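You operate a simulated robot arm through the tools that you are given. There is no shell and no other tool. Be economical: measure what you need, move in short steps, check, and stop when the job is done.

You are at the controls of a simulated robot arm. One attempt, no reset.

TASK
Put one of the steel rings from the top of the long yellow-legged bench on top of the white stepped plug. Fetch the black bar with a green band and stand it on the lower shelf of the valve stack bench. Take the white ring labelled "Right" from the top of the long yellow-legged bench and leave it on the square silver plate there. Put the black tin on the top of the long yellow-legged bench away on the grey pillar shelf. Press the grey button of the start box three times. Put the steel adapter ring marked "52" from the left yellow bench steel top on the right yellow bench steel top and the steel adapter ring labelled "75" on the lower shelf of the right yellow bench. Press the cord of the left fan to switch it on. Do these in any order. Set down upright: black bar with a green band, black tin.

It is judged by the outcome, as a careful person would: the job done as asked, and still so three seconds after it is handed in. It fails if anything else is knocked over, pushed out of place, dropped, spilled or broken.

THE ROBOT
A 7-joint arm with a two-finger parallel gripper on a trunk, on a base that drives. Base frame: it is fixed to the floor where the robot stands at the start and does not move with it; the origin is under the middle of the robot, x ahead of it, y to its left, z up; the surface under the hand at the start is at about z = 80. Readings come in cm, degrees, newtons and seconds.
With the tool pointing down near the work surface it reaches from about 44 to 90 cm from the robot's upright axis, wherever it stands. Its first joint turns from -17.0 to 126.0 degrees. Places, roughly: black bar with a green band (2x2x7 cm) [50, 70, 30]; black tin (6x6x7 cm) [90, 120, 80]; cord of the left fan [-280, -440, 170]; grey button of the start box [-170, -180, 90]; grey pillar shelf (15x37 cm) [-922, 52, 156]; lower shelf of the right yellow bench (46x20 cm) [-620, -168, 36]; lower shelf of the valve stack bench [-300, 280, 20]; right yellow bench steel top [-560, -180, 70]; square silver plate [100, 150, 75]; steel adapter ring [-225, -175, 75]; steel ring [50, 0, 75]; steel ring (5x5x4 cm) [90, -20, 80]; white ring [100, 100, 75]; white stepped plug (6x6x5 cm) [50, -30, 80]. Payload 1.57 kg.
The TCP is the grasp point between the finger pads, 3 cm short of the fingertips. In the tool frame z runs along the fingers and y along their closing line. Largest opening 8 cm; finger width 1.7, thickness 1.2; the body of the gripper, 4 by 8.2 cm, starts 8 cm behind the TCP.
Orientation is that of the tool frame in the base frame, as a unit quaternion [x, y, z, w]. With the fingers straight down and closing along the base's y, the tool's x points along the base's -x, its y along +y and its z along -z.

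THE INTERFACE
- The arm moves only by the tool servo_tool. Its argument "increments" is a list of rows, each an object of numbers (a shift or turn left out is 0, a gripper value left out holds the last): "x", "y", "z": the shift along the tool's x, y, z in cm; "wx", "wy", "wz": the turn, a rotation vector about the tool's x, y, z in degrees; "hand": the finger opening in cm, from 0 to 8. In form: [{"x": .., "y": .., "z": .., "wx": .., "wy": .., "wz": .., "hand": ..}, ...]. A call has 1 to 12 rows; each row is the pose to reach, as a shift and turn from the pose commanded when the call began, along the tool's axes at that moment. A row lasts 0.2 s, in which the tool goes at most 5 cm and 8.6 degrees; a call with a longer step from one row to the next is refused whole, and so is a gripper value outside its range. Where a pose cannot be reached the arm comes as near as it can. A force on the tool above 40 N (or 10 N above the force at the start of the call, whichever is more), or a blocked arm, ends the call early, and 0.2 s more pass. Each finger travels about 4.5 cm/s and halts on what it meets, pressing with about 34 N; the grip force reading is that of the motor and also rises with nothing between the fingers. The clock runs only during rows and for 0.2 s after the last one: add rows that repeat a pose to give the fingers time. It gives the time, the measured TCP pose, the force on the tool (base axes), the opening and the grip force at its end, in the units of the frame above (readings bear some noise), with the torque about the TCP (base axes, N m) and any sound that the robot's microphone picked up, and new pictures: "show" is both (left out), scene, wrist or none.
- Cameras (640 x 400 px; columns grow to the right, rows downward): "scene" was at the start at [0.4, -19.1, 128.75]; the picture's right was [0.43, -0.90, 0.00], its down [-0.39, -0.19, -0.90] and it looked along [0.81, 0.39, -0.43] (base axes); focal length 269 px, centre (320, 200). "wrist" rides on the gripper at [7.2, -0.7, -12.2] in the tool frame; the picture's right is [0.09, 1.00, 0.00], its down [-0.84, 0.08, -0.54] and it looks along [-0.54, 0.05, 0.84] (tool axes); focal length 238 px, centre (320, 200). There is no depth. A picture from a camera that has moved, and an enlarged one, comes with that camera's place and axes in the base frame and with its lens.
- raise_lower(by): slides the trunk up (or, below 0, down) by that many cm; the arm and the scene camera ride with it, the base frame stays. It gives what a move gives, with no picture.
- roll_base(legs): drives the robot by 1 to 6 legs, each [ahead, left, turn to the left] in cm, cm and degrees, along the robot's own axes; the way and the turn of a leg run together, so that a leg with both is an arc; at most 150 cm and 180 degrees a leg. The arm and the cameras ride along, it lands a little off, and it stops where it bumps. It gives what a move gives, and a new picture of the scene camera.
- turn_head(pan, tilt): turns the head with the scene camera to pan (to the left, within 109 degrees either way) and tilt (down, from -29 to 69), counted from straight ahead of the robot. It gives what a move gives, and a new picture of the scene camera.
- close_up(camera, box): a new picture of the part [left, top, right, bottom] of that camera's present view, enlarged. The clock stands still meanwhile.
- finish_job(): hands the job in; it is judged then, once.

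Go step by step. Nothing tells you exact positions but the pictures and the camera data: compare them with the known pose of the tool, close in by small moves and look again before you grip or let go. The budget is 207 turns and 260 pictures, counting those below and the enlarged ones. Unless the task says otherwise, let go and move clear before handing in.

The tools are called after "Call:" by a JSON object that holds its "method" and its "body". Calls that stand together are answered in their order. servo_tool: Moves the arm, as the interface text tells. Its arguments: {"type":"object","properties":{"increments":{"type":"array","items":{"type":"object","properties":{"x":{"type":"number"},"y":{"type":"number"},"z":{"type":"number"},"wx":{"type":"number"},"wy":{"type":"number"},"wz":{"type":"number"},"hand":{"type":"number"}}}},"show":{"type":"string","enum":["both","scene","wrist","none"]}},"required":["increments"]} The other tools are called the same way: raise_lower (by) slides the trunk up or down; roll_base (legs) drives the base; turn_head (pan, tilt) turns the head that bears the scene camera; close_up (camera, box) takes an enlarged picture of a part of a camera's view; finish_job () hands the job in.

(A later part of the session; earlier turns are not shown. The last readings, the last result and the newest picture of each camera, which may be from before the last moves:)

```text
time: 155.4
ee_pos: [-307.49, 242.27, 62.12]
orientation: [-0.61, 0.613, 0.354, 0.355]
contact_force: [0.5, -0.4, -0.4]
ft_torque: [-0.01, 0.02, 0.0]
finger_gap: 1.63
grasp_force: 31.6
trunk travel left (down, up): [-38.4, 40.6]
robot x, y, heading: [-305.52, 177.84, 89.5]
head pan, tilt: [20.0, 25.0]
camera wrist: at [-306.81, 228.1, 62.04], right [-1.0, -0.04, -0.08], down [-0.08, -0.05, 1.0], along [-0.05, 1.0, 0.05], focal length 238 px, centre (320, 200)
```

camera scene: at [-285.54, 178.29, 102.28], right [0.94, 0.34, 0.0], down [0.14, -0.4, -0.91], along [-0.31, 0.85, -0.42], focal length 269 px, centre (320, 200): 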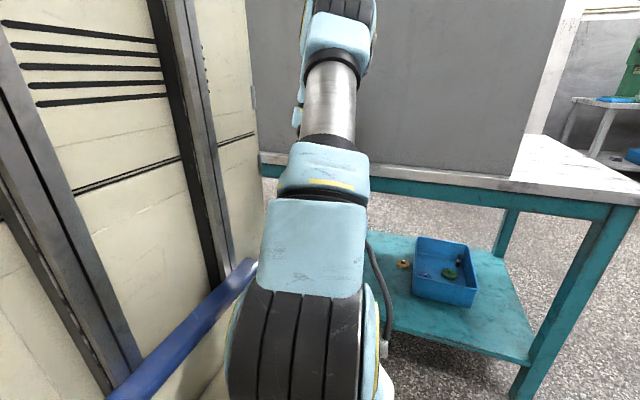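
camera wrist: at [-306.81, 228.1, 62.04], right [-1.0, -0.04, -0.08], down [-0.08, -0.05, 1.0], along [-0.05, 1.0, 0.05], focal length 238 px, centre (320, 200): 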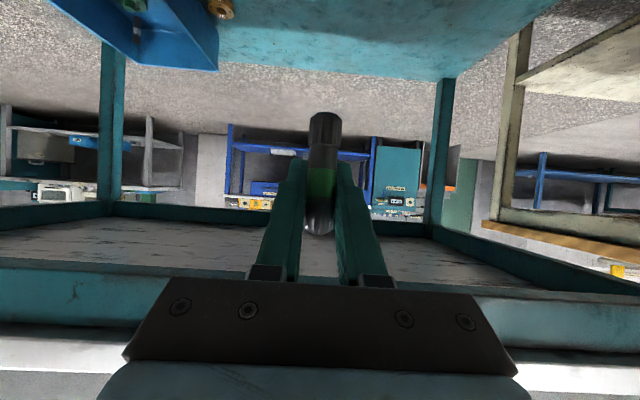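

Shelf z≈20.5, free spot at x≈-307. Lowering and entering.

Call:
{"method": "raise_lower", "body": {"by": -31}}

Call:
{"method": "roll_base", "body": {"legs": [[10, 0, 0.3]]}}

Call:
{"method": "servo_tool", "body": {"increments": [{"x": -1.7, "z": 3}, {"x": -3.4, "z": 6}, {"x": -5.1, "z": 9}, {"x": -6.8, "z": 12}, {"x": -7, "z": 12.1}], "show": "both"}}

```text
time: 158.4
ee_pos: [-307.34, 242.29, 31.15]
orientation: [-0.61, 0.613, 0.355, 0.355]
contact_force: [0.3, -0.1, -1.5]
ft_torque: [0.0, 0.0, -0.01]
finger_gap: 1.62
grasp_force: 31.9
trunk travel left (down, up): [-7.4, 71.6]
robot x, y, heading: [-305.17, 177.71, 89.6]
head pan, tilt: [20.0, 25.0]
```

```text
time: 159.6
ee_pos: [-307.63, 252.54, 31.24]
orientation: [-0.612, 0.612, 0.355, 0.354]
contact_force: [-0.4, -0.8, -1.2]
ft_torque: [0.01, -0.02, 0.02]
finger_gap: 1.61
grasp_force: 31.8
trunk travel left (down, up): [-7.4, 71.6]
robot x, y, heading: [-305.72, 187.81, 90.4]
head pan, tilt: [20.0, 25.0]
camera scene: at [-285.53, 188.59, 71.28], right [0.94, 0.34, 0.0], down [0.15, -0.4, -0.91], along [-0.31, 0.85, -0.42], focal length 269 px, centre (320, 200)
```

scene: 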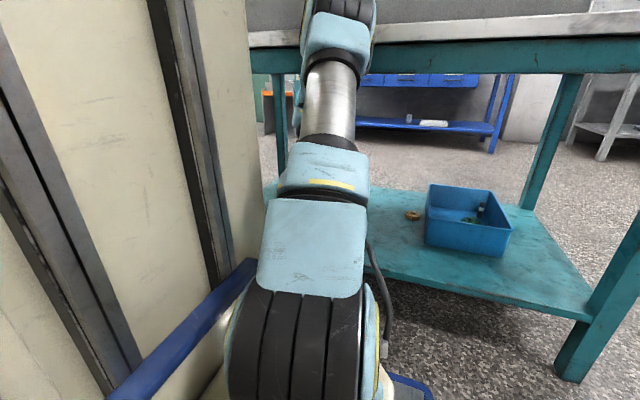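

```text
time: 160.8
ee_pos: [-307.62, 266.29, 31.06]
orientation: [0.613, -0.612, -0.355, -0.353]
contact_force: [-1.3, 0.4, -1.1]
ft_torque: [0.02, 0.03, -0.01]
finger_gap: 1.62
grasp_force: 31.7
trunk travel left (down, up): [-7.4, 71.6]
robot x, y, heading: [-305.62, 187.78, 90.2]
head pan, tilt: [20.0, 25.0]
camera scene: at [-285.53, 188.59, 71.28], right [0.94, 0.34, 0.0], down [0.15, -0.4, -0.91], along [-0.31, 0.85, -0.42], focal length 269 px, centre (320, 200)
camera wrist: at [-306.87, 252.18, 31.05], right [-1.0, -0.05, -0.08], down [-0.08, -0.05, 1.0], along [-0.05, 1.0, 0.05], focal length 238 px, centre (320, 200)
```

scene: 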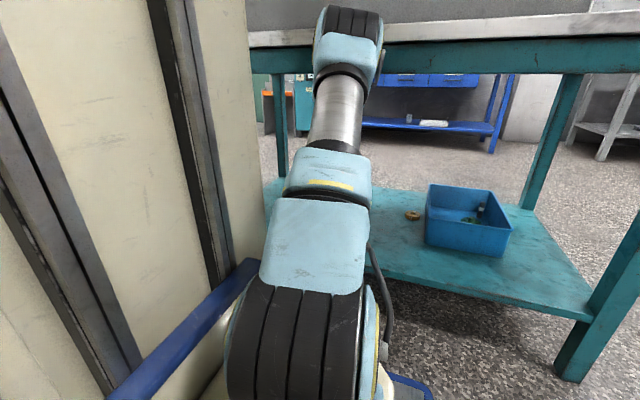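
wrist: 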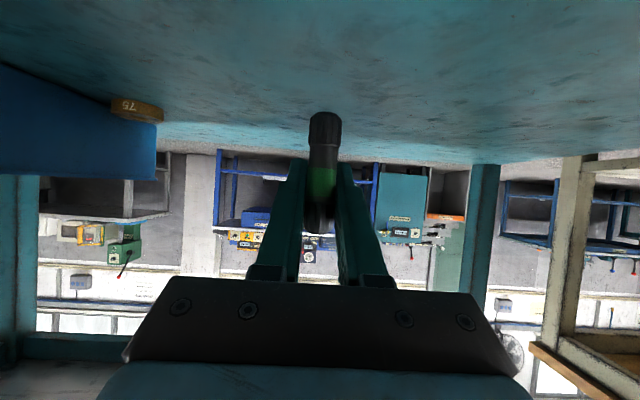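

A brass ring "75" sits here too (not the steel one). Lowering the bar onto the shelf.

Call:
{"method": "servo_tool", "body": {"increments": [{"x": -1.5, "z": 2.6}, {"x": 0.3, "z": 3.6}, {"x": 2, "z": 4.6}, {"x": 2.8, "z": 5.1}, {"x": 2.8, "z": 5.1}], "show": "wrist"}}

```text
time: 162.0
ee_pos: [-307.8, 269.45, 26.28]
orientation: [0.613, -0.612, -0.355, -0.353]
contact_force: [-0.6, 0.0, 0.4]
ft_torque: [0.0, -0.03, -0.03]
finger_gap: 1.6
grasp_force: 31.8
trunk travel left (down, up): [-7.4, 71.6]
robot x, y, heading: [-305.42, 188.3, 90.1]
head pan, tilt: [20.0, 25.0]
camera wrist: at [-307.13, 255.39, 26.09], right [-1.0, -0.05, -0.08], down [-0.08, -0.05, 1.0], along [-0.05, 1.0, 0.05], focal length 238 px, centre (320, 200)
```

wrist: 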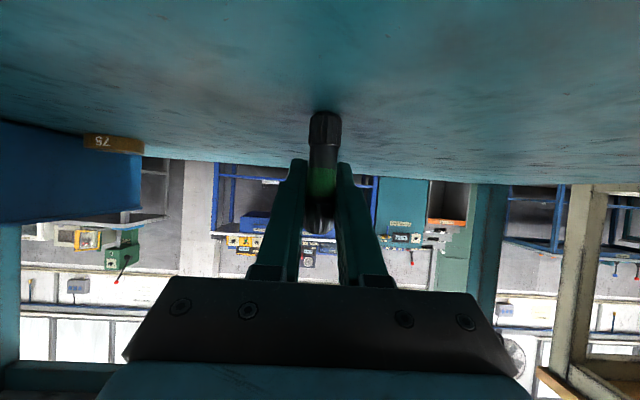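

Call:
{"method": "raise_lower", "body": {"by": -0.5}}

Call:
{"method": "raise_lower", "body": {"by": -0.3}}

```text
time: 162.5
ee_pos: [-307.78, 269.7, 26.1]
orientation: [-0.61, 0.611, 0.358, 0.355]
contact_force: [-0.4, 1.5, 23.1]
ft_torque: [-0.09, -0.01, -0.01]
finger_gap: 1.63
grasp_force: 31.8
trunk travel left (down, up): [-6.9, 72.1]
robot x, y, heading: [-305.17, 188.04, 90.1]
head pan, tilt: [20.0, 25.0]
```

```text
time: 163.1
ee_pos: [-307.83, 269.73, 25.51]
orientation: [0.611, -0.611, -0.357, -0.355]
contact_force: [-1.2, 5.2, 23.5]
ft_torque: [-0.01, 0.0, -0.02]
finger_gap: 1.6
grasp_force: 31.6
trunk travel left (down, up): [-6.6, 72.4]
robot x, y, heading: [-305.63, 187.92, 90.0]
head pan, tilt: [20.0, 25.0]
```

Call:
{"method": "raise_lower", "body": {"by": 0.2}}

Call:
{"method": "close_up", "body": {"camera": "wrist", "box": [220, 80, 420, 240]}}

```text
time: 163.6
ee_pos: [-307.76, 269.56, 25.5]
orientation: [-0.612, 0.612, 0.354, 0.354]
contact_force: [-0.2, 3.0, 14.1]
ft_torque: [-0.01, -0.04, -0.03]
finger_gap: 1.62
grasp_force: 31.4
trunk travel left (down, up): [-6.8, 72.2]
robot x, y, heading: [-305.36, 187.83, 90.0]
head pan, tilt: [20.0, 25.0]
```

```text
2.50 times, centred on (320, 160) of wrist
camera zoom: at [-307.1, 255.33, 25.47], right [-1.0, -0.05, -0.08], down [-0.08, -0.05, 1.0], along [-0.05, 1.0, 0.05], focal length 596 px, centre (320, 300)
```

zoom: 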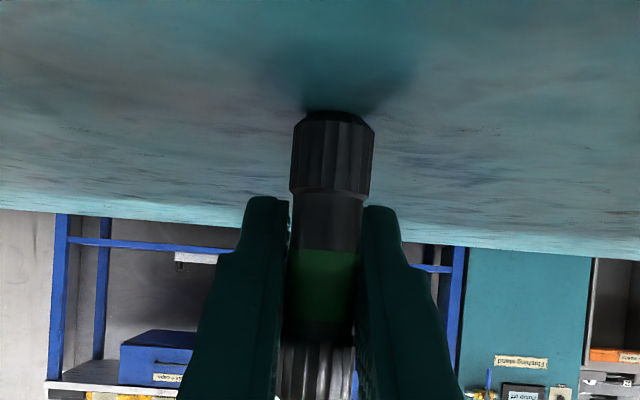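

Call:
{"method": "servo_tool", "body": {"increments": [{"x": -0.1, "hand": 2}, {"x": -0.1, "hand": 2.6}, {"x": -0.1, "hand": 3.5}, {"x": -0.1, "hand": 5}, {"x": -0.1, "hand": 6}, {"x": -0.1, "hand": 6}], "show": "wrist"}}

```text
time: 165.0
ee_pos: [-307.71, 269.61, 25.64]
orientation: [0.612, -0.611, -0.356, -0.354]
contact_force: [0.5, -0.7, -0.7]
ft_torque: [-0.01, 0.01, 0.01]
finger_gap: 5.98
grasp_force: 0.1
trunk travel left (down, up): [-6.8, 72.2]
robot x, y, heading: [-305.56, 188.3, 90.1]
head pan, tilt: [20.0, 25.0]
camera wrist: at [-307.14, 255.4, 25.58], right [-1.0, -0.05, -0.08], down [-0.08, -0.05, 1.0], along [-0.05, 1.0, 0.05], focal length 238 px, centre (320, 200)
```

wrist: 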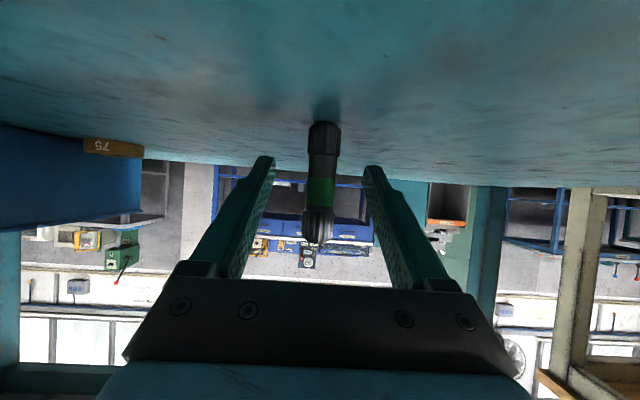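

Standing upright. Withdrawing horizontally.

Call:
{"method": "servo_tool", "body": {"increments": [{"x": 1.5, "z": -2.6}, {"x": 3.5, "z": -6}, {"x": 5.5, "z": -9.5}, {"x": 7.5, "z": -13}, {"x": 8.5, "z": -14.7}], "show": "wrist"}}

Call:
{"method": "roll_base", "body": {"legs": [[-10, 0, 0]]}}

```text
time: 166.2
ee_pos: [-307.83, 252.68, 25.7]
orientation: [-0.611, 0.612, 0.355, 0.354]
contact_force: [0.7, -0.6, 0.4]
ft_torque: [0.01, 0.0, 0.0]
finger_gap: 6.0
grasp_force: 0.1
trunk travel left (down, up): [-6.8, 72.2]
robot x, y, heading: [-305.67, 187.8, 90.4]
head pan, tilt: [20.0, 25.0]
camera wrist: at [-307.16, 238.46, 25.55], right [-1.0, -0.05, -0.08], down [-0.08, -0.05, 1.0], along [-0.05, 1.0, 0.05], focal length 238 px, centre (320, 200)
```

wrist: 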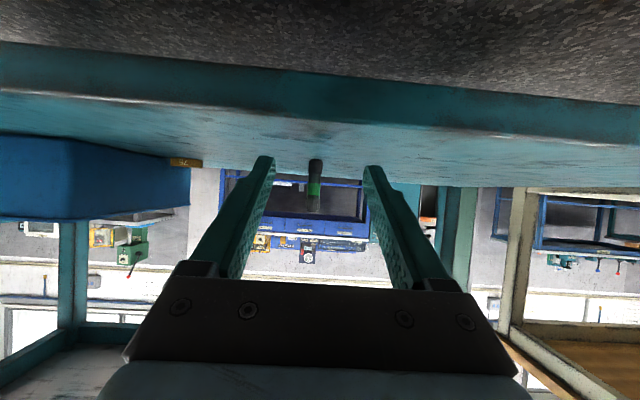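

```text
time: 167.3
ee_pos: [-307.76, 242.7, 25.75]
orientation: [-0.611, 0.612, 0.356, 0.354]
contact_force: [0.1, -0.4, 0.5]
ft_torque: [0.02, -0.01, 0.02]
finger_gap: 5.99
grasp_force: 0.1
trunk travel left (down, up): [-6.8, 72.2]
robot x, y, heading: [-305.19, 177.96, 90.1]
head pan, tilt: [20.0, 25.0]
camera scene: at [-285.52, 178.55, 70.68], right [0.94, 0.34, 0.0], down [0.14, -0.4, -0.91], along [-0.31, 0.85, -0.42], focal length 269 px, centre (320, 200)
```

scene: 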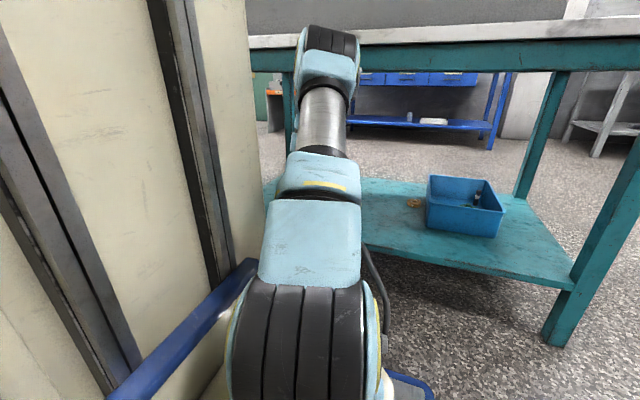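

Next the tin: raise, drive back around to the bench.

Call:
{"method": "roll_base", "body": {"legs": [[0, -125, 0], [0, -125, 0]]}}

Call:
{"method": "raise_lower", "body": {"by": 40}}

Call:
{"method": "raise_lower", "body": {"by": 32}}

Call:
{"method": "roll_base", "body": {"legs": [[0, 0, -90]]}}

```text
time: 179.4
ee_pos: [-61.3, 246.09, 25.68]
orientation: [0.617, -0.607, -0.358, -0.351]
contact_force: [0.2, 0.0, 0.0]
ft_torque: [0.05, -0.01, 0.02]
finger_gap: 6.0
grasp_force: 0.1
trunk travel left (down, up): [-6.8, 72.2]
robot x, y, heading: [-57.98, 181.72, 91.0]
head pan, tilt: [20.0, 25.0]
camera scene: at [-37.89, 182.43, 70.68], right [0.93, 0.36, 0.0], down [0.15, -0.39, -0.91], along [-0.33, 0.85, -0.42], focal length 269 px, centre (320, 200)
```

scene: 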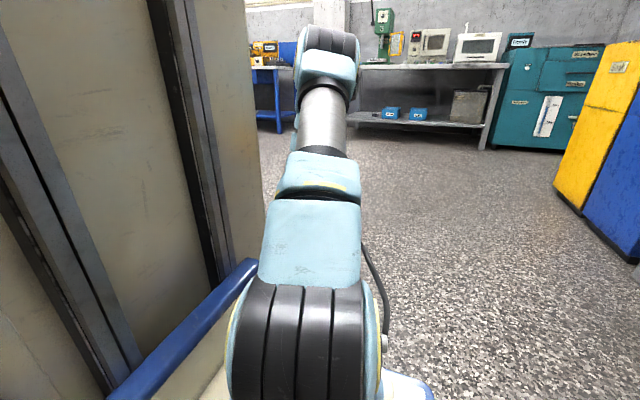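

```text
time: 183.3
ee_pos: [-61.29, 246.11, 65.75]
orientation: [0.617, -0.606, -0.359, -0.351]
contact_force: [0.5, 0.3, 0.5]
ft_torque: [0.01, -0.01, -0.01]
finger_gap: 5.98
grasp_force: 0.0
trunk travel left (down, up): [-46.8, 32.2]
robot x, y, heading: [-58.24, 181.53, 91.2]
head pan, tilt: [20.0, 25.0]
```

```text
time: 186.4
ee_pos: [-61.29, 246.08, 97.68]
orientation: [0.617, -0.606, -0.359, -0.351]
contact_force: [-0.4, -0.7, 0.1]
ft_torque: [0.01, 0.02, 0.0]
finger_gap: 6.0
grasp_force: 0.0
trunk travel left (down, up): [-78.8, 0.2]
robot x, y, heading: [-57.6, 181.26, 91.2]
head pan, tilt: [20.0, 25.0]
```

```text
time: 190.7
ee_pos: [6.81, 184.64, 97.74]
orientation: [-0.006, 0.865, 0.004, 0.501]
contact_force: [-0.5, 0.8, 0.3]
ft_torque: [0.01, 0.01, -0.01]
finger_gap: 6.0
grasp_force: 0.1
trunk travel left (down, up): [-78.8, 0.2]
robot x, y, heading: [-57.59, 181.27, 0.7]
head pan, tilt: [20.0, 25.0]
camera scene: at [-56.78, 161.55, 142.68], right [0.36, -0.93, 0.0], down [-0.4, -0.15, -0.91], along [0.85, 0.32, -0.42], focal length 269 px, centre (320, 200)
```

scene: 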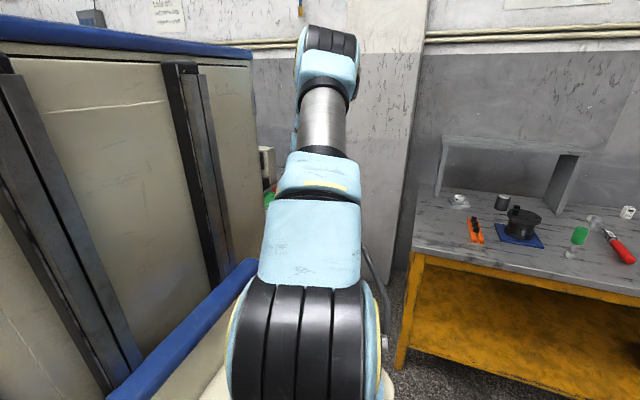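

Before grasping, I'll test whether the arm at 45° pitch reaches the height needed for the pillar shelf (z≈162).

Call:
{"method": "servo_tool", "body": {"increments": [{"x": -4.2, "z": -2.4, "wy": 2}, {"x": -8.4, "z": -4.8, "wy": 4}, {"x": -12.6, "z": -7.3, "wy": 6}, {"x": -16.8, "z": -9.7, "wy": 8}, {"x": -21, "z": -12.1, "wy": 10}, {"x": -25.2, "z": -14.5, "wy": 12}, {"x": -29.4, "z": -17, "wy": 14}, {"x": -33.6, "z": -19.4, "wy": 15}, {"x": -37.8, "z": -21.8, "wy": 15}, {"x": -42, "z": -24.2, "wy": 15}, {"x": -46.2, "z": -26.7, "wy": 15}, {"x": -50, "z": -28.9, "wy": 15}], "show": "none"}}

```text
time: 193.3
ee_pos: [6.51, 184.49, 155.22]
orientation: [-0.006, 0.923, 0.002, 0.384]
contact_force: [0.5, -0.1, 0.4]
ft_torque: [0.01, -0.01, 0.0]
finger_gap: 5.98
grasp_force: 0.1
trunk travel left (down, up): [-78.8, 0.2]
robot x, y, heading: [-57.85, 181.13, 0.7]
head pan, tilt: [20.0, 25.0]
```

Call:
{"method": "servo_tool", "body": {"increments": [{"x": -3, "z": -3}, {"x": -6.4, "z": -6.4}, {"x": -6.4, "z": -6.4}], "show": "none"}}

```text
time: 194.1
ee_pos: [6.53, 184.47, 164.46]
orientation: [-0.006, 0.924, 0.003, 0.383]
contact_force: [0.3, -0.5, -0.2]
ft_torque: [-0.02, 0.01, 0.0]
finger_gap: 6.0
grasp_force: 0.0
trunk travel left (down, up): [-78.8, 0.2]
robot x, y, heading: [-58.04, 181.38, 1.0]
head pan, tilt: [20.0, 25.0]
```

Reachable. Back down and drive to the tin.

Call:
{"method": "servo_tool", "body": {"increments": [{"x": 3.4, "z": 3.4}, {"x": 6.8, "z": 6.8}, {"x": 10.2, "z": 10.2}, {"x": 13.6, "z": 13.6}, {"x": 17, "z": 17}, {"x": 20.4, "z": 20.4}, {"x": 23.8, "z": 23.8}, {"x": 27.2, "z": 27.2}, {"x": 30.6, "z": 30.6}, {"x": 34, "z": 34}, {"x": 37.4, "z": 37.4}, {"x": 38.5, "z": 38.5}], "show": "none"}}

Call:
{"method": "roll_base", "body": {"legs": [[0, -65.5, -0.8], [50, 0, 0]]}}

Call:
{"method": "servo_tool", "body": {"increments": [{"hand": 8}, {"hand": 8}, {"hand": 8}], "show": "wrist"}}

```text
time: 196.7
ee_pos: [6.77, 184.43, 109.85]
orientation: [-0.006, 0.923, 0.004, 0.384]
contact_force: [-0.9, 0.0, -0.6]
ft_torque: [0.02, -0.03, -0.02]
finger_gap: 6.01
grasp_force: 0.1
trunk travel left (down, up): [-78.8, 0.2]
robot x, y, heading: [-57.5, 181.21, 0.8]
head pan, tilt: [20.0, 25.0]
```

```text
time: 202.8
ee_pos: [56.61, 117.03, 110.07]
orientation: [0.005, 0.923, -0.001, 0.384]
contact_force: [0.8, 0.3, 0.7]
ft_torque: [-0.02, -0.03, 0.03]
finger_gap: 5.98
grasp_force: 0.0
trunk travel left (down, up): [-78.8, 0.2]
robot x, y, heading: [-7.8, 115.43, -0.5]
head pan, tilt: [20.0, 25.0]
camera scene: at [-7.54, 95.69, 142.68], right [0.33, -0.94, 0.0], down [-0.4, -0.14, -0.91], along [0.85, 0.3, -0.42], focal length 269 px, centre (320, 200)
```

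scene: 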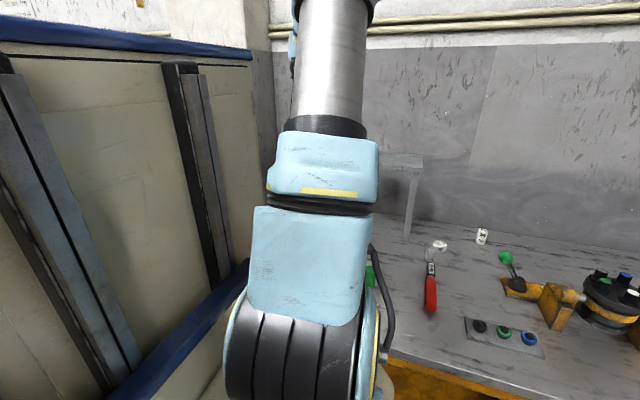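

```text
time: 203.6
ee_pos: [56.56, 117.15, 110.04]
orientation: [0.006, 0.923, -0.002, 0.384]
contact_force: [0.6, 0.0, -0.1]
ft_torque: [0.02, -0.01, 0.0]
finger_gap: 8.0
grasp_force: 0.1
trunk travel left (down, up): [-78.8, 0.2]
robot x, y, heading: [-8.16, 115.52, -0.8]
head pan, tilt: [20.0, 25.0]
camera wrist: at [42.86, 116.61, 113.52], right [-0.05, 1.0, -0.06], down [0.21, 0.07, 0.98], along [0.98, 0.04, -0.21], focal length 238 px, centre (320, 200)
```

wrist: 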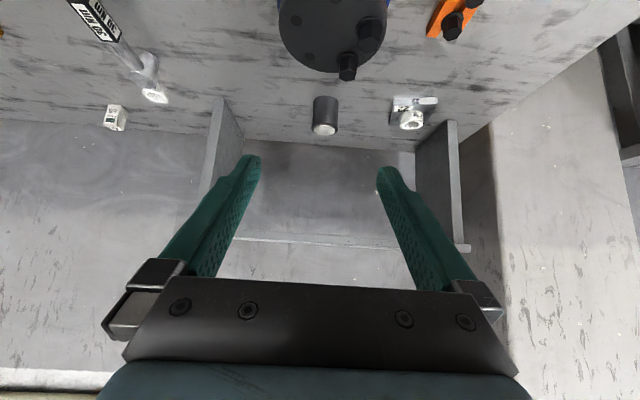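

Tin at about [91.8, 118.5]. I'll move above with ~40° pitch so the wrist camera clears the flange fixture.

Call:
{"method": "servo_tool", "body": {"increments": [{"x": -1.8, "z": 3.8, "wy": 1}, {"x": -3.6, "z": 7.6, "wy": 2}, {"x": -5.4, "z": 11.4, "wy": 3}, {"x": -7.2, "z": 15.2, "y": 0.5, "wy": 4}, {"x": -9, "z": 19, "y": 0.7, "wy": 5}, {"x": -10.8, "z": 22.8, "y": 1, "wy": 5}, {"x": -12.6, "z": 26.6, "y": 1.2, "wy": 5}, {"x": -14.2, "z": 30.4, "y": 1.4, "wy": 5}, {"x": -15.7, "z": 34, "y": 1.4, "wy": 5}, {"x": -15.7, "z": 34, "y": 1.4, "wy": 5}], "show": "wrist"}}

```text
time: 205.8
ee_pos: [91.62, 118.31, 97.06]
orientation: [0.006, 0.939, -0.002, 0.343]
contact_force: [-0.1, 0.1, -0.2]
ft_torque: [-0.04, 0.01, 0.02]
finger_gap: 8.0
grasp_force: 0.0
trunk travel left (down, up): [-78.8, 0.2]
robot x, y, heading: [-8.02, 115.6, -0.6]
head pan, tilt: [20.0, 25.0]
camera wrist: at [78.27, 117.73, 101.76], right [-0.06, 1.0, -0.06], down [0.29, 0.07, 0.95], along [0.95, 0.04, -0.29], focal length 238 px, centre (320, 200)
```

wrist: 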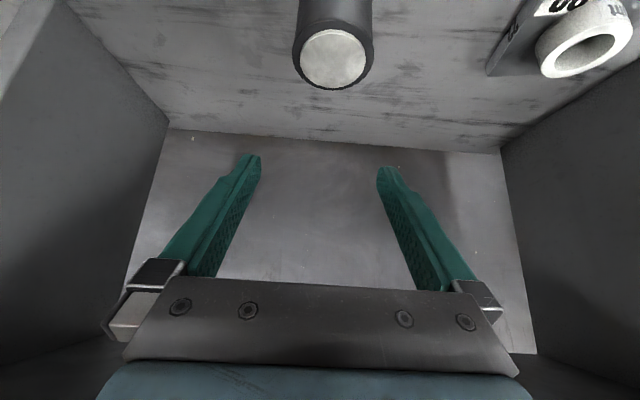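

Call:
{"method": "servo_tool", "body": {"increments": [{"x": 2.8, "y": 0.4, "z": 3.5}, {"x": 5.6, "y": 0.4, "z": 7}, {"x": 7.5, "y": 0.4, "z": 9.2}, {"x": 8.4, "y": 0.4, "z": 10.3}, {"x": 8.4, "y": 0.4, "z": 10.3}], "show": "wrist"}}

```text
time: 207.0
ee_pos: [92.02, 118.72, 83.87]
orientation: [0.005, 0.939, -0.001, 0.343]
contact_force: [0.4, -0.7, 0.1]
ft_torque: [0.02, 0.03, 0.01]
finger_gap: 8.01
grasp_force: 0.1
trunk travel left (down, up): [-78.8, 0.2]
robot x, y, heading: [-8.07, 115.97, -0.7]
head pan, tilt: [20.0, 25.0]
camera wrist: at [78.62, 118.14, 88.62], right [-0.06, 1.0, -0.06], down [0.29, 0.07, 0.95], along [0.95, 0.04, -0.29], focal length 238 px, centre (320, 200)
```

wrist: 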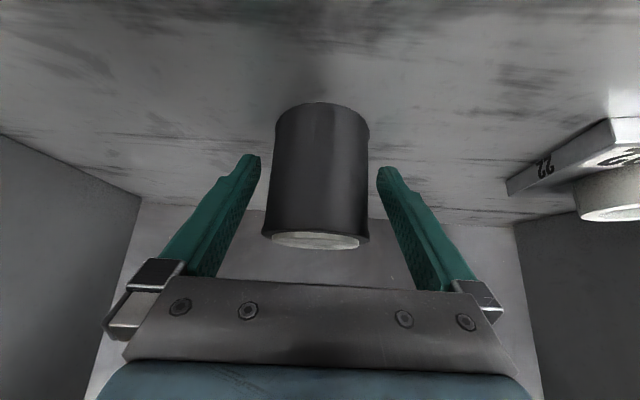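

Call:
{"method": "servo_tool", "body": {"increments": [{"hand": 6.8}, {"hand": 6}, {"hand": 5}, {"hand": 5}, {"hand": 5}, {"hand": 5}], "show": "none"}}

```text
time: 208.4
ee_pos: [91.98, 118.73, 83.99]
orientation: [0.005, 0.939, -0.001, 0.344]
contact_force: [0.9, 0.0, 0.3]
ft_torque: [-0.01, 0.01, 0.0]
finger_gap: 5.91
grasp_force: 34.1
trunk travel left (down, up): [-78.8, 0.2]
robot x, y, heading: [-8.22, 115.6, -0.6]
head pan, tilt: [20.0, 25.0]
```

Tin gripped. Lift and retract.

Call:
{"method": "servo_tool", "body": {"increments": [{"x": -2.2, "z": -3.3}, {"x": -4.4, "z": -6.6}, {"x": -6.6, "z": -9.9}, {"x": -9, "z": -13.4}, {"x": -11, "z": -17.2}, {"x": -9, "z": -20}, {"x": -6, "z": -23.2}, {"x": -3, "z": -26.4}, {"x": 0, "z": -29.5}, {"x": 3, "z": -32.7}, {"x": 6, "z": -35.5}, {"x": 6, "z": -35.5}], "show": "wrist"}}

```text
time: 211.0
ee_pos: [64.25, 118.62, 106.99]
orientation: [0.006, 0.939, -0.002, 0.344]
contact_force: [0.6, -0.3, -1.7]
ft_torque: [0.0, 0.01, -0.01]
finger_gap: 5.86
grasp_force: 34.0
trunk travel left (down, up): [-78.8, 0.2]
robot x, y, heading: [-7.95, 115.3, -0.7]
head pan, tilt: [20.0, 25.0]
camera wrist: at [50.99, 118.04, 111.69], right [-0.06, 1.0, -0.06], down [0.29, 0.07, 0.95], along [0.95, 0.04, -0.29], focal length 238 px, centre (320, 200)
```

wrist: 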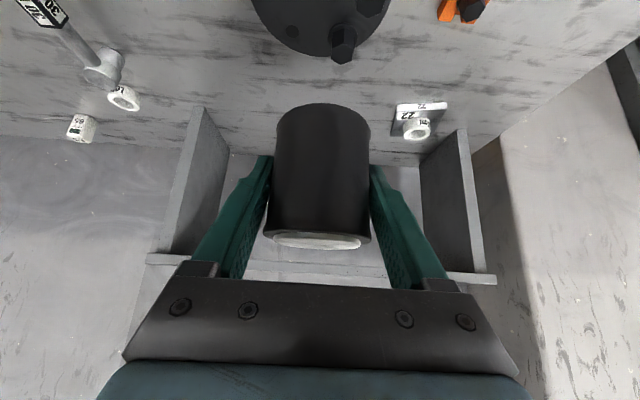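

Now driving out and turning toward −x to find the pillar shelf.

Call:
{"method": "roll_base", "body": {"legs": [[-50, 0, 0], [0, -125, 0], [0, 0, -170]]}}

Call:
{"method": "turn_head", "body": {"pan": -10, "tilt": 8}}

Call:
{"method": "close_up", "body": {"camera": "scene", "box": [220, 90, 460, 240]}}

```text
time: 226.8
ee_pos: [-130.43, -26.41, 107.06]
orientation: [0.935, 0.084, -0.342, 0.032]
contact_force: [0.5, -0.4, -2.4]
ft_torque: [-0.06, 0.01, -0.01]
finger_gap: 5.88
grasp_force: 33.6
trunk travel left (down, up): [-78.8, 0.2]
robot x, y, heading: [-59.43, -9.45, -169.5]
head pan, tilt: [20.0, 25.0]
camera scene: at [-63.88, 9.62, 142.68], right [-0.51, 0.86, 0.0], down [0.36, 0.21, -0.91], along [-0.78, -0.46, -0.42], focal length 269 px, centre (320, 200)
```

scene: 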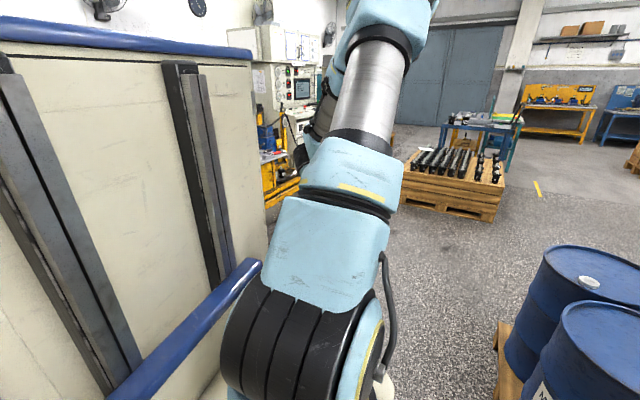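

```text
time: 227.7
ee_pos: [-130.43, -26.41, 106.9]
orientation: [0.935, 0.084, -0.342, 0.031]
contact_force: [0.8, 0.6, -1.6]
ft_torque: [0.0, -0.01, 0.03]
finger_gap: 5.88
grasp_force: 34.1
trunk travel left (down, up): [-78.8, 0.2]
robot x, y, heading: [-59.81, -9.39, -169.7]
head pan, tilt: [-10.0, 8.0]
camera scene: at [-65.19, 14.21, 145.43], right [-0.01, 1.0, 0.0], down [0.14, 0.0, -0.99], along [-0.99, -0.01, -0.14], focal length 269 px, centre (320, 200)
```

scene: 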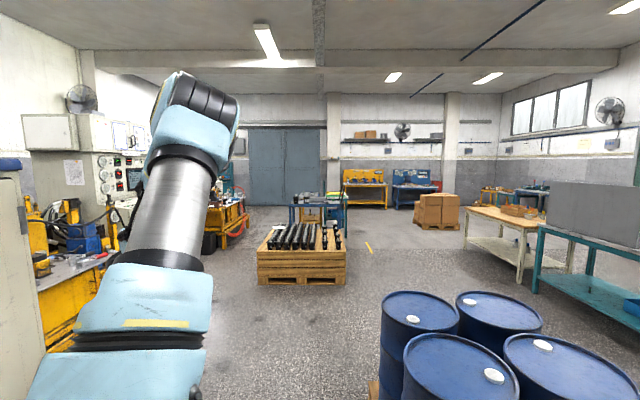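

```text
2.67 times, centred on (340, 165) of scene
camera zoom: at [-65.19, 14.21, 145.43], right [-0.01, 1.0, 0.0], down [0.14, 0.0, -0.99], along [-0.99, -0.01, -0.14], focal length 717 px, centre (267, 293)
```

zoom: 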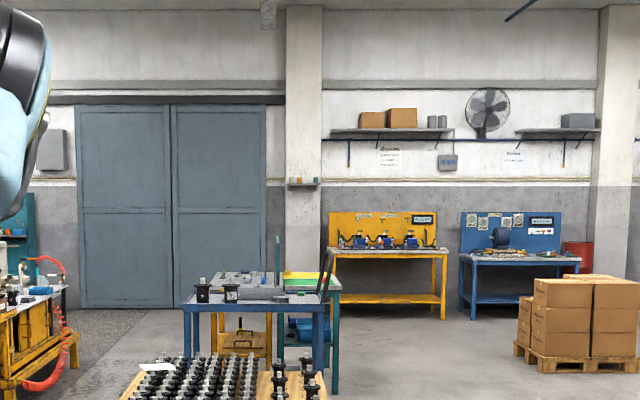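

Pillar shelf found at about [-922, 50, 156]. Driving around the crate pallet on its right side.

Call:
{"method": "roll_base", "body": {"legs": [[0, 0, -10.4], [105, 0, 0], [100, 0, 0], [0, -138, 0]]}}

```text
time: 245.2
ee_pos: [-339.29, 122.29, 106.93]
orientation: [0.939, 0.002, -0.344, 0.001]
contact_force: [-0.6, 0.1, -1.9]
ft_torque: [0.02, 0.03, 0.0]
finger_gap: 5.89
grasp_force: 34.3
trunk travel left (down, up): [-78.8, 0.2]
robot x, y, heading: [-266.8, 126.32, -179.4]
head pan, tilt: [-10.0, 8.0]
camera scene: at [-268.04, 150.97, 145.44], right [0.17, 0.99, 0.0], down [0.14, -0.02, -0.99], along [-0.98, 0.17, -0.14], focal length 269 px, centre (320, 200)
```

scene: 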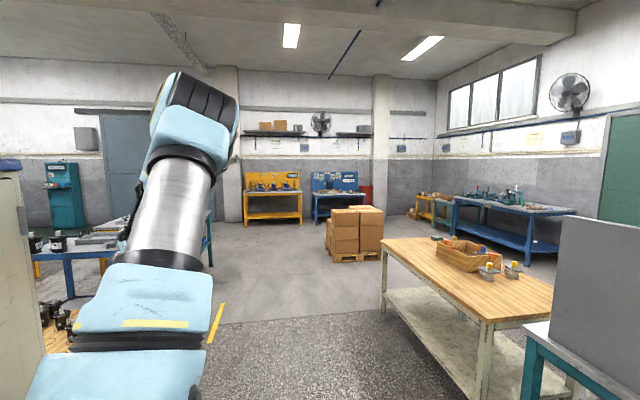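

Call:
{"method": "roll_base", "body": {"legs": [[150, 0, -0.6], [150, 0, 0], [120, 0, 0]]}}

Call:
{"method": "turn_head", "body": {"pan": 5, "tilt": 10}}

```text
time: 265.4
ee_pos: [-762.64, 119.19, 106.91]
orientation: [0.939, 0.001, -0.343, 0.001]
contact_force: [-0.6, 0.9, -2.0]
ft_torque: [-0.04, -0.02, -0.05]
finger_gap: 5.9
grasp_force: 33.8
trunk travel left (down, up): [-78.8, 0.2]
robot x, y, heading: [-690.52, 122.68, -179.5]
head pan, tilt: [-10.0, 8.0]
camera scene: at [-691.34, 147.67, 145.44], right [0.17, 0.99, 0.0], down [0.14, -0.02, -0.99], along [-0.98, 0.17, -0.14], focal length 269 px, centre (320, 200)
```

scene: 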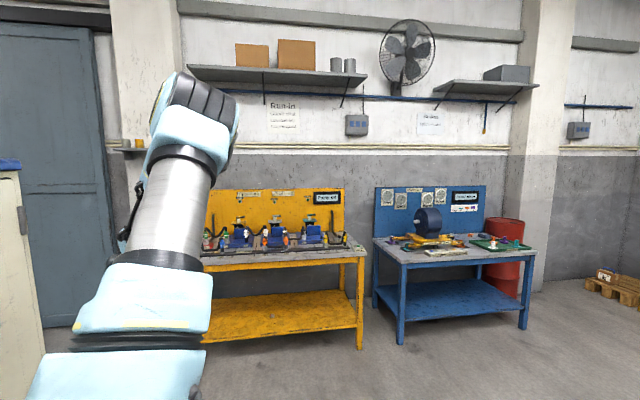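

```text
time: 266.2
ee_pos: [-762.75, 118.98, 106.92]
orientation: [0.939, 0.002, -0.343, 0.001]
contact_force: [0.3, -0.6, -2.3]
ft_torque: [0.03, 0.04, -0.02]
finger_gap: 5.92
grasp_force: 34.6
trunk travel left (down, up): [-78.8, 0.2]
robot x, y, heading: [-690.28, 123.27, -179.7]
head pan, tilt: [5.0, 10.0]
camera scene: at [-691.47, 145.26, 145.11], right [-0.09, 1.0, 0.0], down [0.17, 0.02, -0.98], along [-0.98, -0.09, -0.17], focal length 269 px, centre (320, 200)
```

scene: 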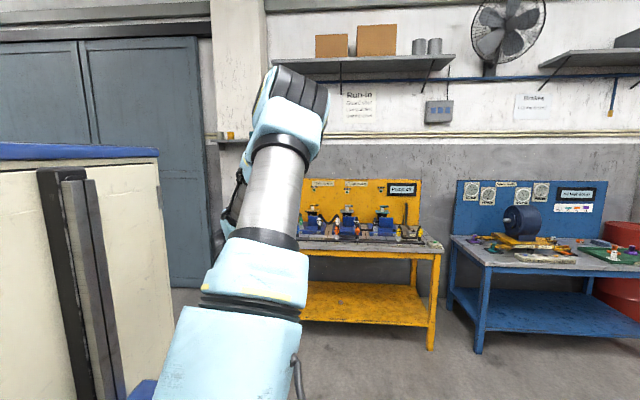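

Call:
{"method": "close_up", "body": {"camera": "scene", "box": [190, 100, 290, 170]}}

Call:
{"method": "roll_base", "body": {"legs": [[0, 92, 0]]}}

```text
5.71 times, centred on (240, 135) of scene
camera zoom: at [-691.47, 145.26, 145.11], right [-0.09, 1.0, 0.0], down [0.17, 0.02, -0.98], along [-0.98, -0.09, -0.17], focal length 1536 px, centre (777, 571)
```

zoom: 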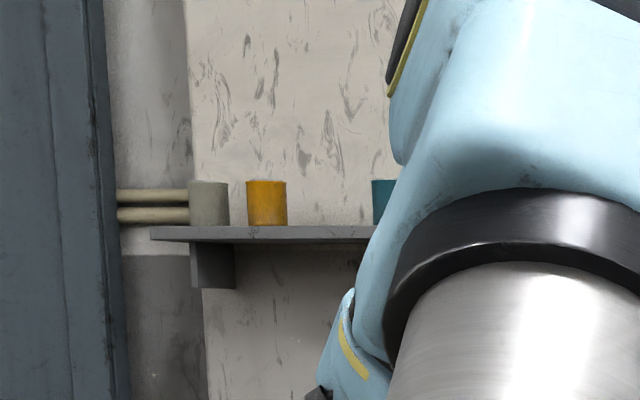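

```text
time: 268.9
ee_pos: [-762.17, 78.89, 106.82]
orientation: [0.938, 0.047, -0.342, 0.017]
contact_force: [0.0, 0.2, -2.5]
ft_torque: [0.01, 0.01, 0.01]
finger_gap: 5.9
grasp_force: 33.8
trunk travel left (down, up): [-78.8, 0.2]
robot x, y, heading: [-690.75, 90.15, -174.2]
head pan, tilt: [5.0, 10.0]
stopped in leg 1: the robot was blocked; the commanded pose is now the measured one
camera scene: at [-693.93, 111.99, 145.11], right [-0.19, 0.98, 0.0], down [0.17, 0.03, -0.98], along [-0.97, -0.19, -0.17], focal length 269 px, centre (320, 200)
```

scene: 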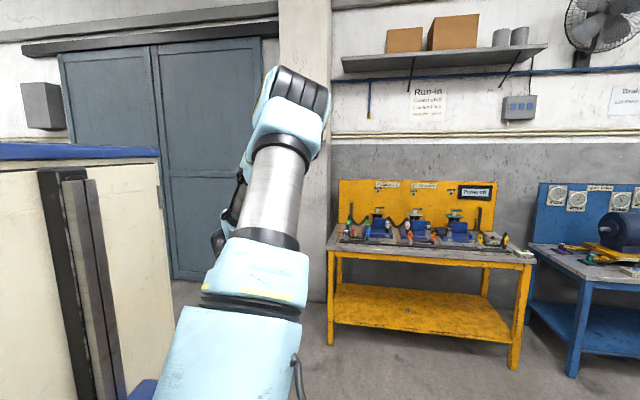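

Bumped something at rear-left (likely the table). Easing right, going ahead, and then left.

Call:
{"method": "roll_base", "body": {"legs": [[0, -8, -5.8], [45, 0, 0]]}}

Call:
{"method": "turn_head", "body": {"pan": -108, "tilt": 20}}

```text
time: 272.3
ee_pos: [-809.39, 94.56, 106.92]
orientation: [0.939, -0.001, -0.343, 0.0]
contact_force: [-0.5, 0.2, -2.8]
ft_torque: [-0.03, 0.01, 0.01]
finger_gap: 5.88
grasp_force: 34.1
trunk travel left (down, up): [-78.8, 0.2]
robot x, y, heading: [-737.05, 98.29, 179.8]
head pan, tilt: [5.0, 10.0]
camera scene: at [-738.02, 120.23, 145.11], right [-0.09, 1.0, 0.0], down [0.17, 0.01, -0.98], along [-0.98, -0.08, -0.17], focal length 269 px, centre (320, 200)
```

scene: 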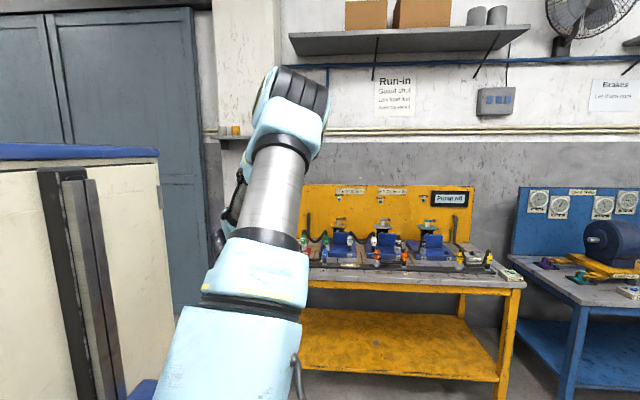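

```text
time: 274.2
ee_pos: [-809.48, 94.48, 106.95]
orientation: [0.939, -0.001, -0.343, 0.001]
contact_force: [-0.6, -0.3, -2.5]
ft_torque: [0.03, 0.01, 0.01]
finger_gap: 5.92
grasp_force: 34.3
trunk travel left (down, up): [-78.8, 0.2]
robot x, y, heading: [-736.84, 98.42, 180.2]
head pan, tilt: [-108.0, 20.0]
camera scene: at [-725.87, 129.88, 143.49], right [0.95, -0.31, 0.0], down [-0.11, -0.33, -0.94], along [0.29, 0.89, -0.34], focal length 269 px, centre (320, 200)
```

scene: 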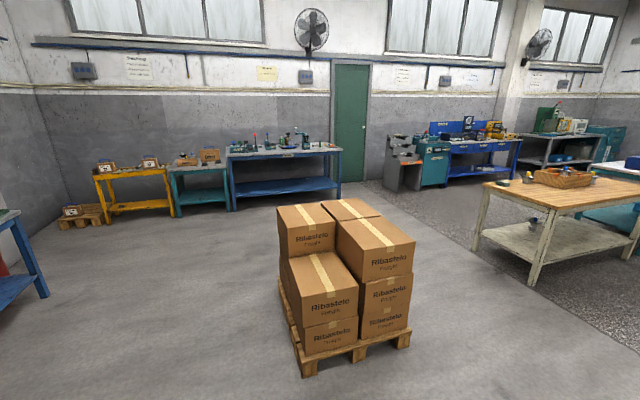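

Call:
{"method": "roll_base", "body": {"legs": [[22, 0, 0], [0, 30, 0]]}}

```text
time: 277.5
ee_pos: [-831.13, 65.05, 106.88]
orientation: [0.939, -0.001, -0.343, 0.001]
contact_force: [0.2, -0.3, -2.0]
ft_torque: [0.0, -0.03, 0.03]
finger_gap: 5.88
grasp_force: 33.9
trunk travel left (down, up): [-78.8, 0.2]
robot x, y, heading: [-758.56, 68.91, 180.1]
head pan, tilt: [-108.0, 20.0]
camera scene: at [-747.67, 100.34, 143.48], right [0.95, -0.31, 0.0], down [-0.11, -0.33, -0.94], along [0.29, 0.89, -0.34], focal length 269 px, centre (320, 200)
```

scene: 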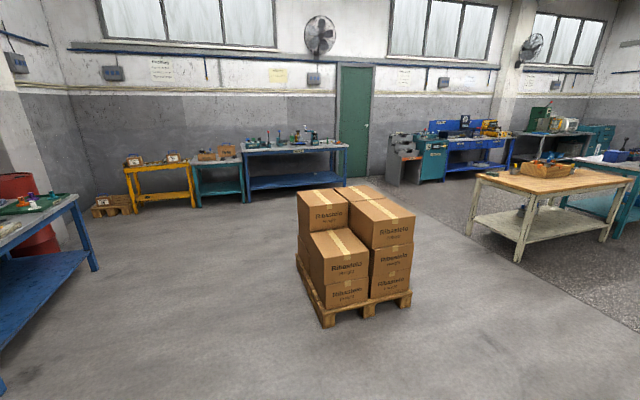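

Call:
{"method": "roll_base", "body": {"legs": [[0, 30, 0]]}}

Call:
{"method": "turn_head", "body": {"pan": -20, "tilt": 10}}

```text
time: 279.6
ee_pos: [-831.14, 35.15, 106.79]
orientation: [0.94, 0.0, -0.342, 0.0]
contact_force: [-0.5, 0.8, -1.7]
ft_torque: [0.02, 0.0, 0.03]
finger_gap: 5.91
grasp_force: 33.7
trunk travel left (down, up): [-78.8, 0.2]
robot x, y, heading: [-758.83, 38.66, -179.9]
head pan, tilt: [-108.0, 20.0]
camera scene: at [-747.71, 70.67, 143.48], right [0.95, -0.31, 0.0], down [-0.11, -0.33, -0.94], along [0.29, 0.89, -0.34], focal length 269 px, centre (320, 200)
```

scene: 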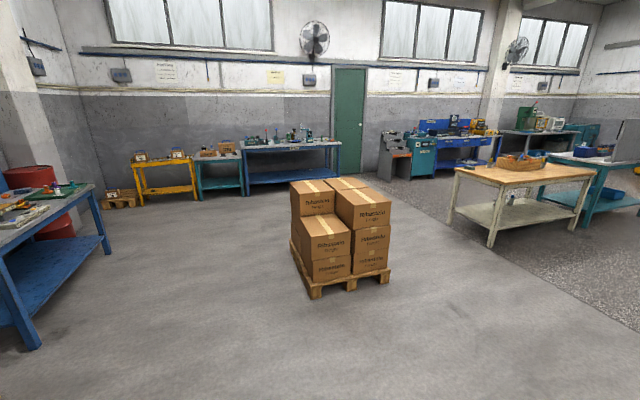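

```text
time: 281.2
ee_pos: [-831.19, 35.23, 107.01]
orientation: [0.939, 0.0, -0.343, 0.001]
contact_force: [-0.1, 0.1, -1.8]
ft_torque: [-0.01, -0.03, -0.01]
finger_gap: 5.89
grasp_force: 34.1
trunk travel left (down, up): [-78.8, 0.2]
robot x, y, heading: [-758.51, 38.98, -180.1]
head pan, tilt: [-20.0, 10.0]
camera scene: at [-759.32, 64.99, 145.11], right [0.34, 0.94, 0.0], down [0.16, -0.06, -0.98], along [-0.93, 0.34, -0.17], focal length 269 px, centre (320, 200)
```

scene: 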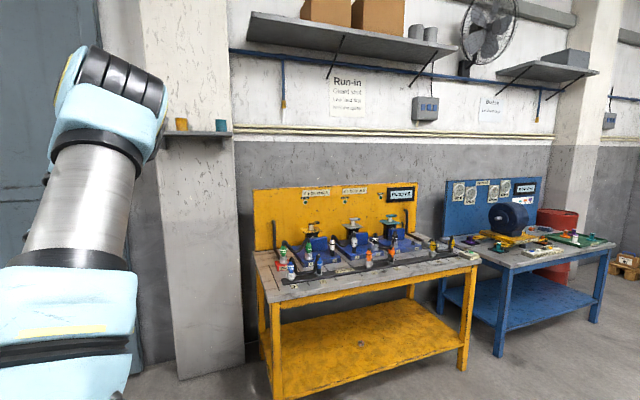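

Shelf is visible with cups at y≈47 and ≈67; a gap centred y≈56.5. I'll raise the arm high first.

Call:
{"method": "servo_tool", "body": {"increments": [{"x": -2.7, "z": -4}, {"x": -5.4, "z": -8}, {"x": -8.1, "z": -12}, {"x": -10.9, "z": -16}, {"x": -13.6, "z": -20}, {"x": -16.3, "z": -24}, {"x": -19, "z": -28}, {"x": -21.8, "z": -32}, {"x": -24.5, "z": -36}, {"x": -27.2, "z": -40}, {"x": -30, "z": -44}, {"x": -32.7, "z": -48.2}], "show": "none"}}

Call:
{"method": "servo_tool", "body": {"increments": [{"x": -2, "z": -2.3}, {"x": -4, "z": -4.6}, {"x": -4, "z": -4.6}], "show": "both"}}

```text
time: 283.8
ee_pos: [-825.23, 35.16, 164.76]
orientation: [0.94, -0.001, -0.341, 0.0]
contact_force: [-0.2, 0.8, -1.6]
ft_torque: [-0.04, 0.0, -0.01]
finger_gap: 5.88
grasp_force: 33.7
trunk travel left (down, up): [-78.8, 0.2]
robot x, y, heading: [-758.89, 38.73, 180.0]
head pan, tilt: [-20.0, 10.0]
```

```text
time: 284.6
ee_pos: [-824.67, 35.58, 169.66]
orientation: [0.939, 0.0, -0.343, 0.001]
contact_force: [0.5, 1.1, -2.5]
ft_torque: [-0.04, -0.03, 0.06]
finger_gap: 5.9
grasp_force: 34.0
out of reach, approached as far as the arm can: row 2, 3
trunk travel left (down, up): [-78.8, 0.2]
robot x, y, heading: [-758.39, 39.2, -180.1]
head pan, tilt: [-20.0, 10.0]
camera scene: at [-759.3, 65.04, 145.1], right [0.34, 0.94, 0.0], down [0.16, -0.06, -0.98], along [-0.93, 0.34, -0.17], focal length 269 px, centre (320, 200)
camera wrist: at [-811.37, 36.14, 174.41], right [0.07, -1.0, -0.06], down [-0.29, -0.08, 0.95], along [-0.95, -0.05, -0.29], focal length 238 px, centre (320, 200)
```

scene: 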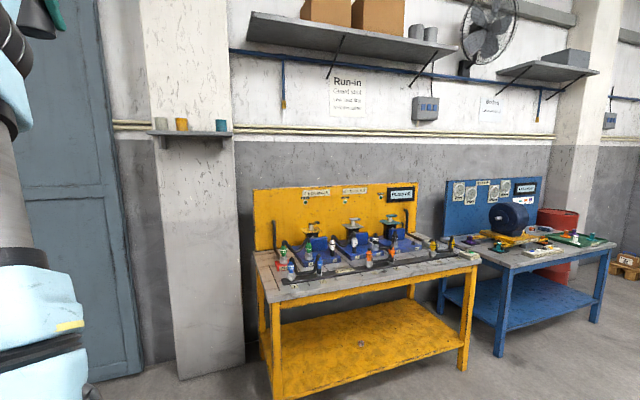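
wrist: 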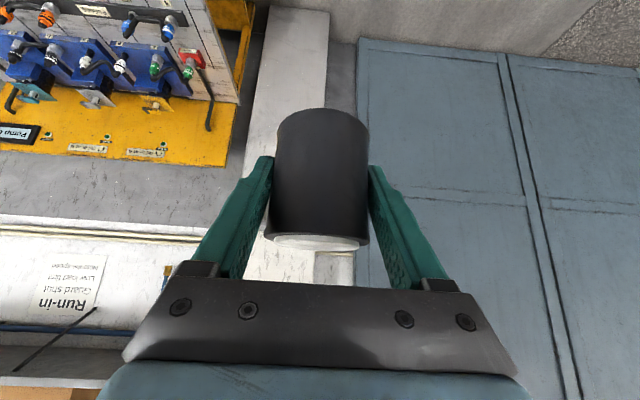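

Call:
{"method": "close_up", "body": {"camera": "scene", "box": [135, 90, 255, 165]}}

```text
5.33 times, centred on (195, 128) of scene
camera zoom: at [-759.3, 65.04, 145.1], right [0.34, 0.94, 0.0], down [0.16, -0.06, -0.98], along [-0.93, 0.34, -0.17], focal length 1433 px, centre (987, 587)
```

zoom: 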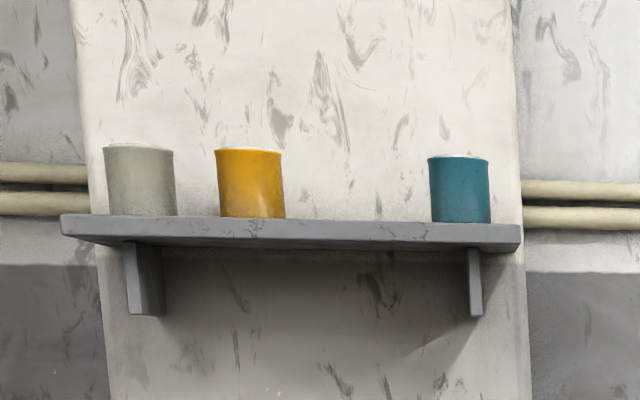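

Gap centre y≈57.3. Shifting the arm right and the base ahead a bit at a time.

Call:
{"method": "servo_tool", "body": {"increments": [{"x": 0.6, "y": -4, "z": 0.8}, {"x": 1, "y": -8, "z": 1.2}, {"x": 1, "y": -12, "z": 1.2}, {"x": 1, "y": -14, "z": 1.2}, {"x": 1, "y": -14, "z": 1.2}], "show": "none"}}

Call:
{"method": "roll_base", "body": {"legs": [[65, -8, 0]]}}

Call:
{"method": "servo_tool", "body": {"increments": [{"z": 0}], "show": "wrist"}}

```text
time: 285.8
ee_pos: [-824.42, 49.62, 168.01]
orientation: [0.939, -0.001, -0.343, 0.0]
contact_force: [-0.2, 0.6, -2.2]
ft_torque: [-0.01, 0.01, 0.01]
finger_gap: 5.91
grasp_force: 34.0
trunk travel left (down, up): [-78.8, 0.2]
robot x, y, heading: [-758.89, 38.8, -180.1]
head pan, tilt: [-20.0, 10.0]
```

```text
time: 289.4
ee_pos: [-889.9, 55.94, 168.06]
orientation: [0.939, 0.007, -0.343, 0.004]
contact_force: [-0.2, -0.5, -2.1]
ft_torque: [0.01, -0.01, -0.02]
finger_gap: 5.89
grasp_force: 33.9
trunk travel left (down, up): [-78.8, 0.2]
robot x, y, heading: [-824.04, 46.31, -179.2]
head pan, tilt: [-20.0, 10.0]
camera scene: at [-825.07, 72.43, 145.11], right [0.33, 0.94, 0.0], down [0.16, -0.06, -0.98], along [-0.93, 0.32, -0.17], focal length 269 px, centre (320, 200)
```

scene: 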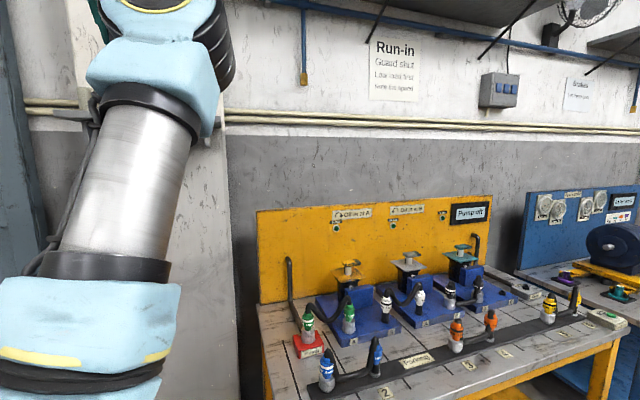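

```text
time: 289.8
ee_pos: [-889.96, 56.06, 168.1]
orientation: [0.939, 0.007, -0.343, 0.003]
contact_force: [0.2, -0.2, -1.1]
ft_torque: [-0.02, -0.01, 0.01]
finger_gap: 5.88
grasp_force: 33.9
trunk travel left (down, up): [-78.8, 0.2]
robot x, y, heading: [-824.36, 46.34, -179.3]
head pan, tilt: [-20.0, 10.0]
camera wrist: at [-876.58, 56.89, 172.75], right [0.09, -0.99, -0.06], down [-0.29, -0.08, 0.95], along [-0.95, -0.06, -0.3], focal length 238 px, centre (320, 200)
```

wrist: 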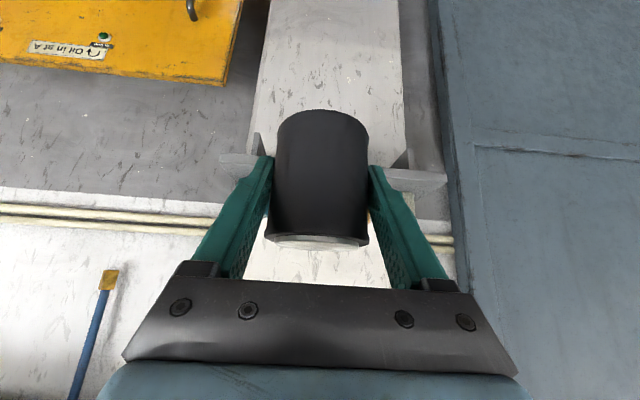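

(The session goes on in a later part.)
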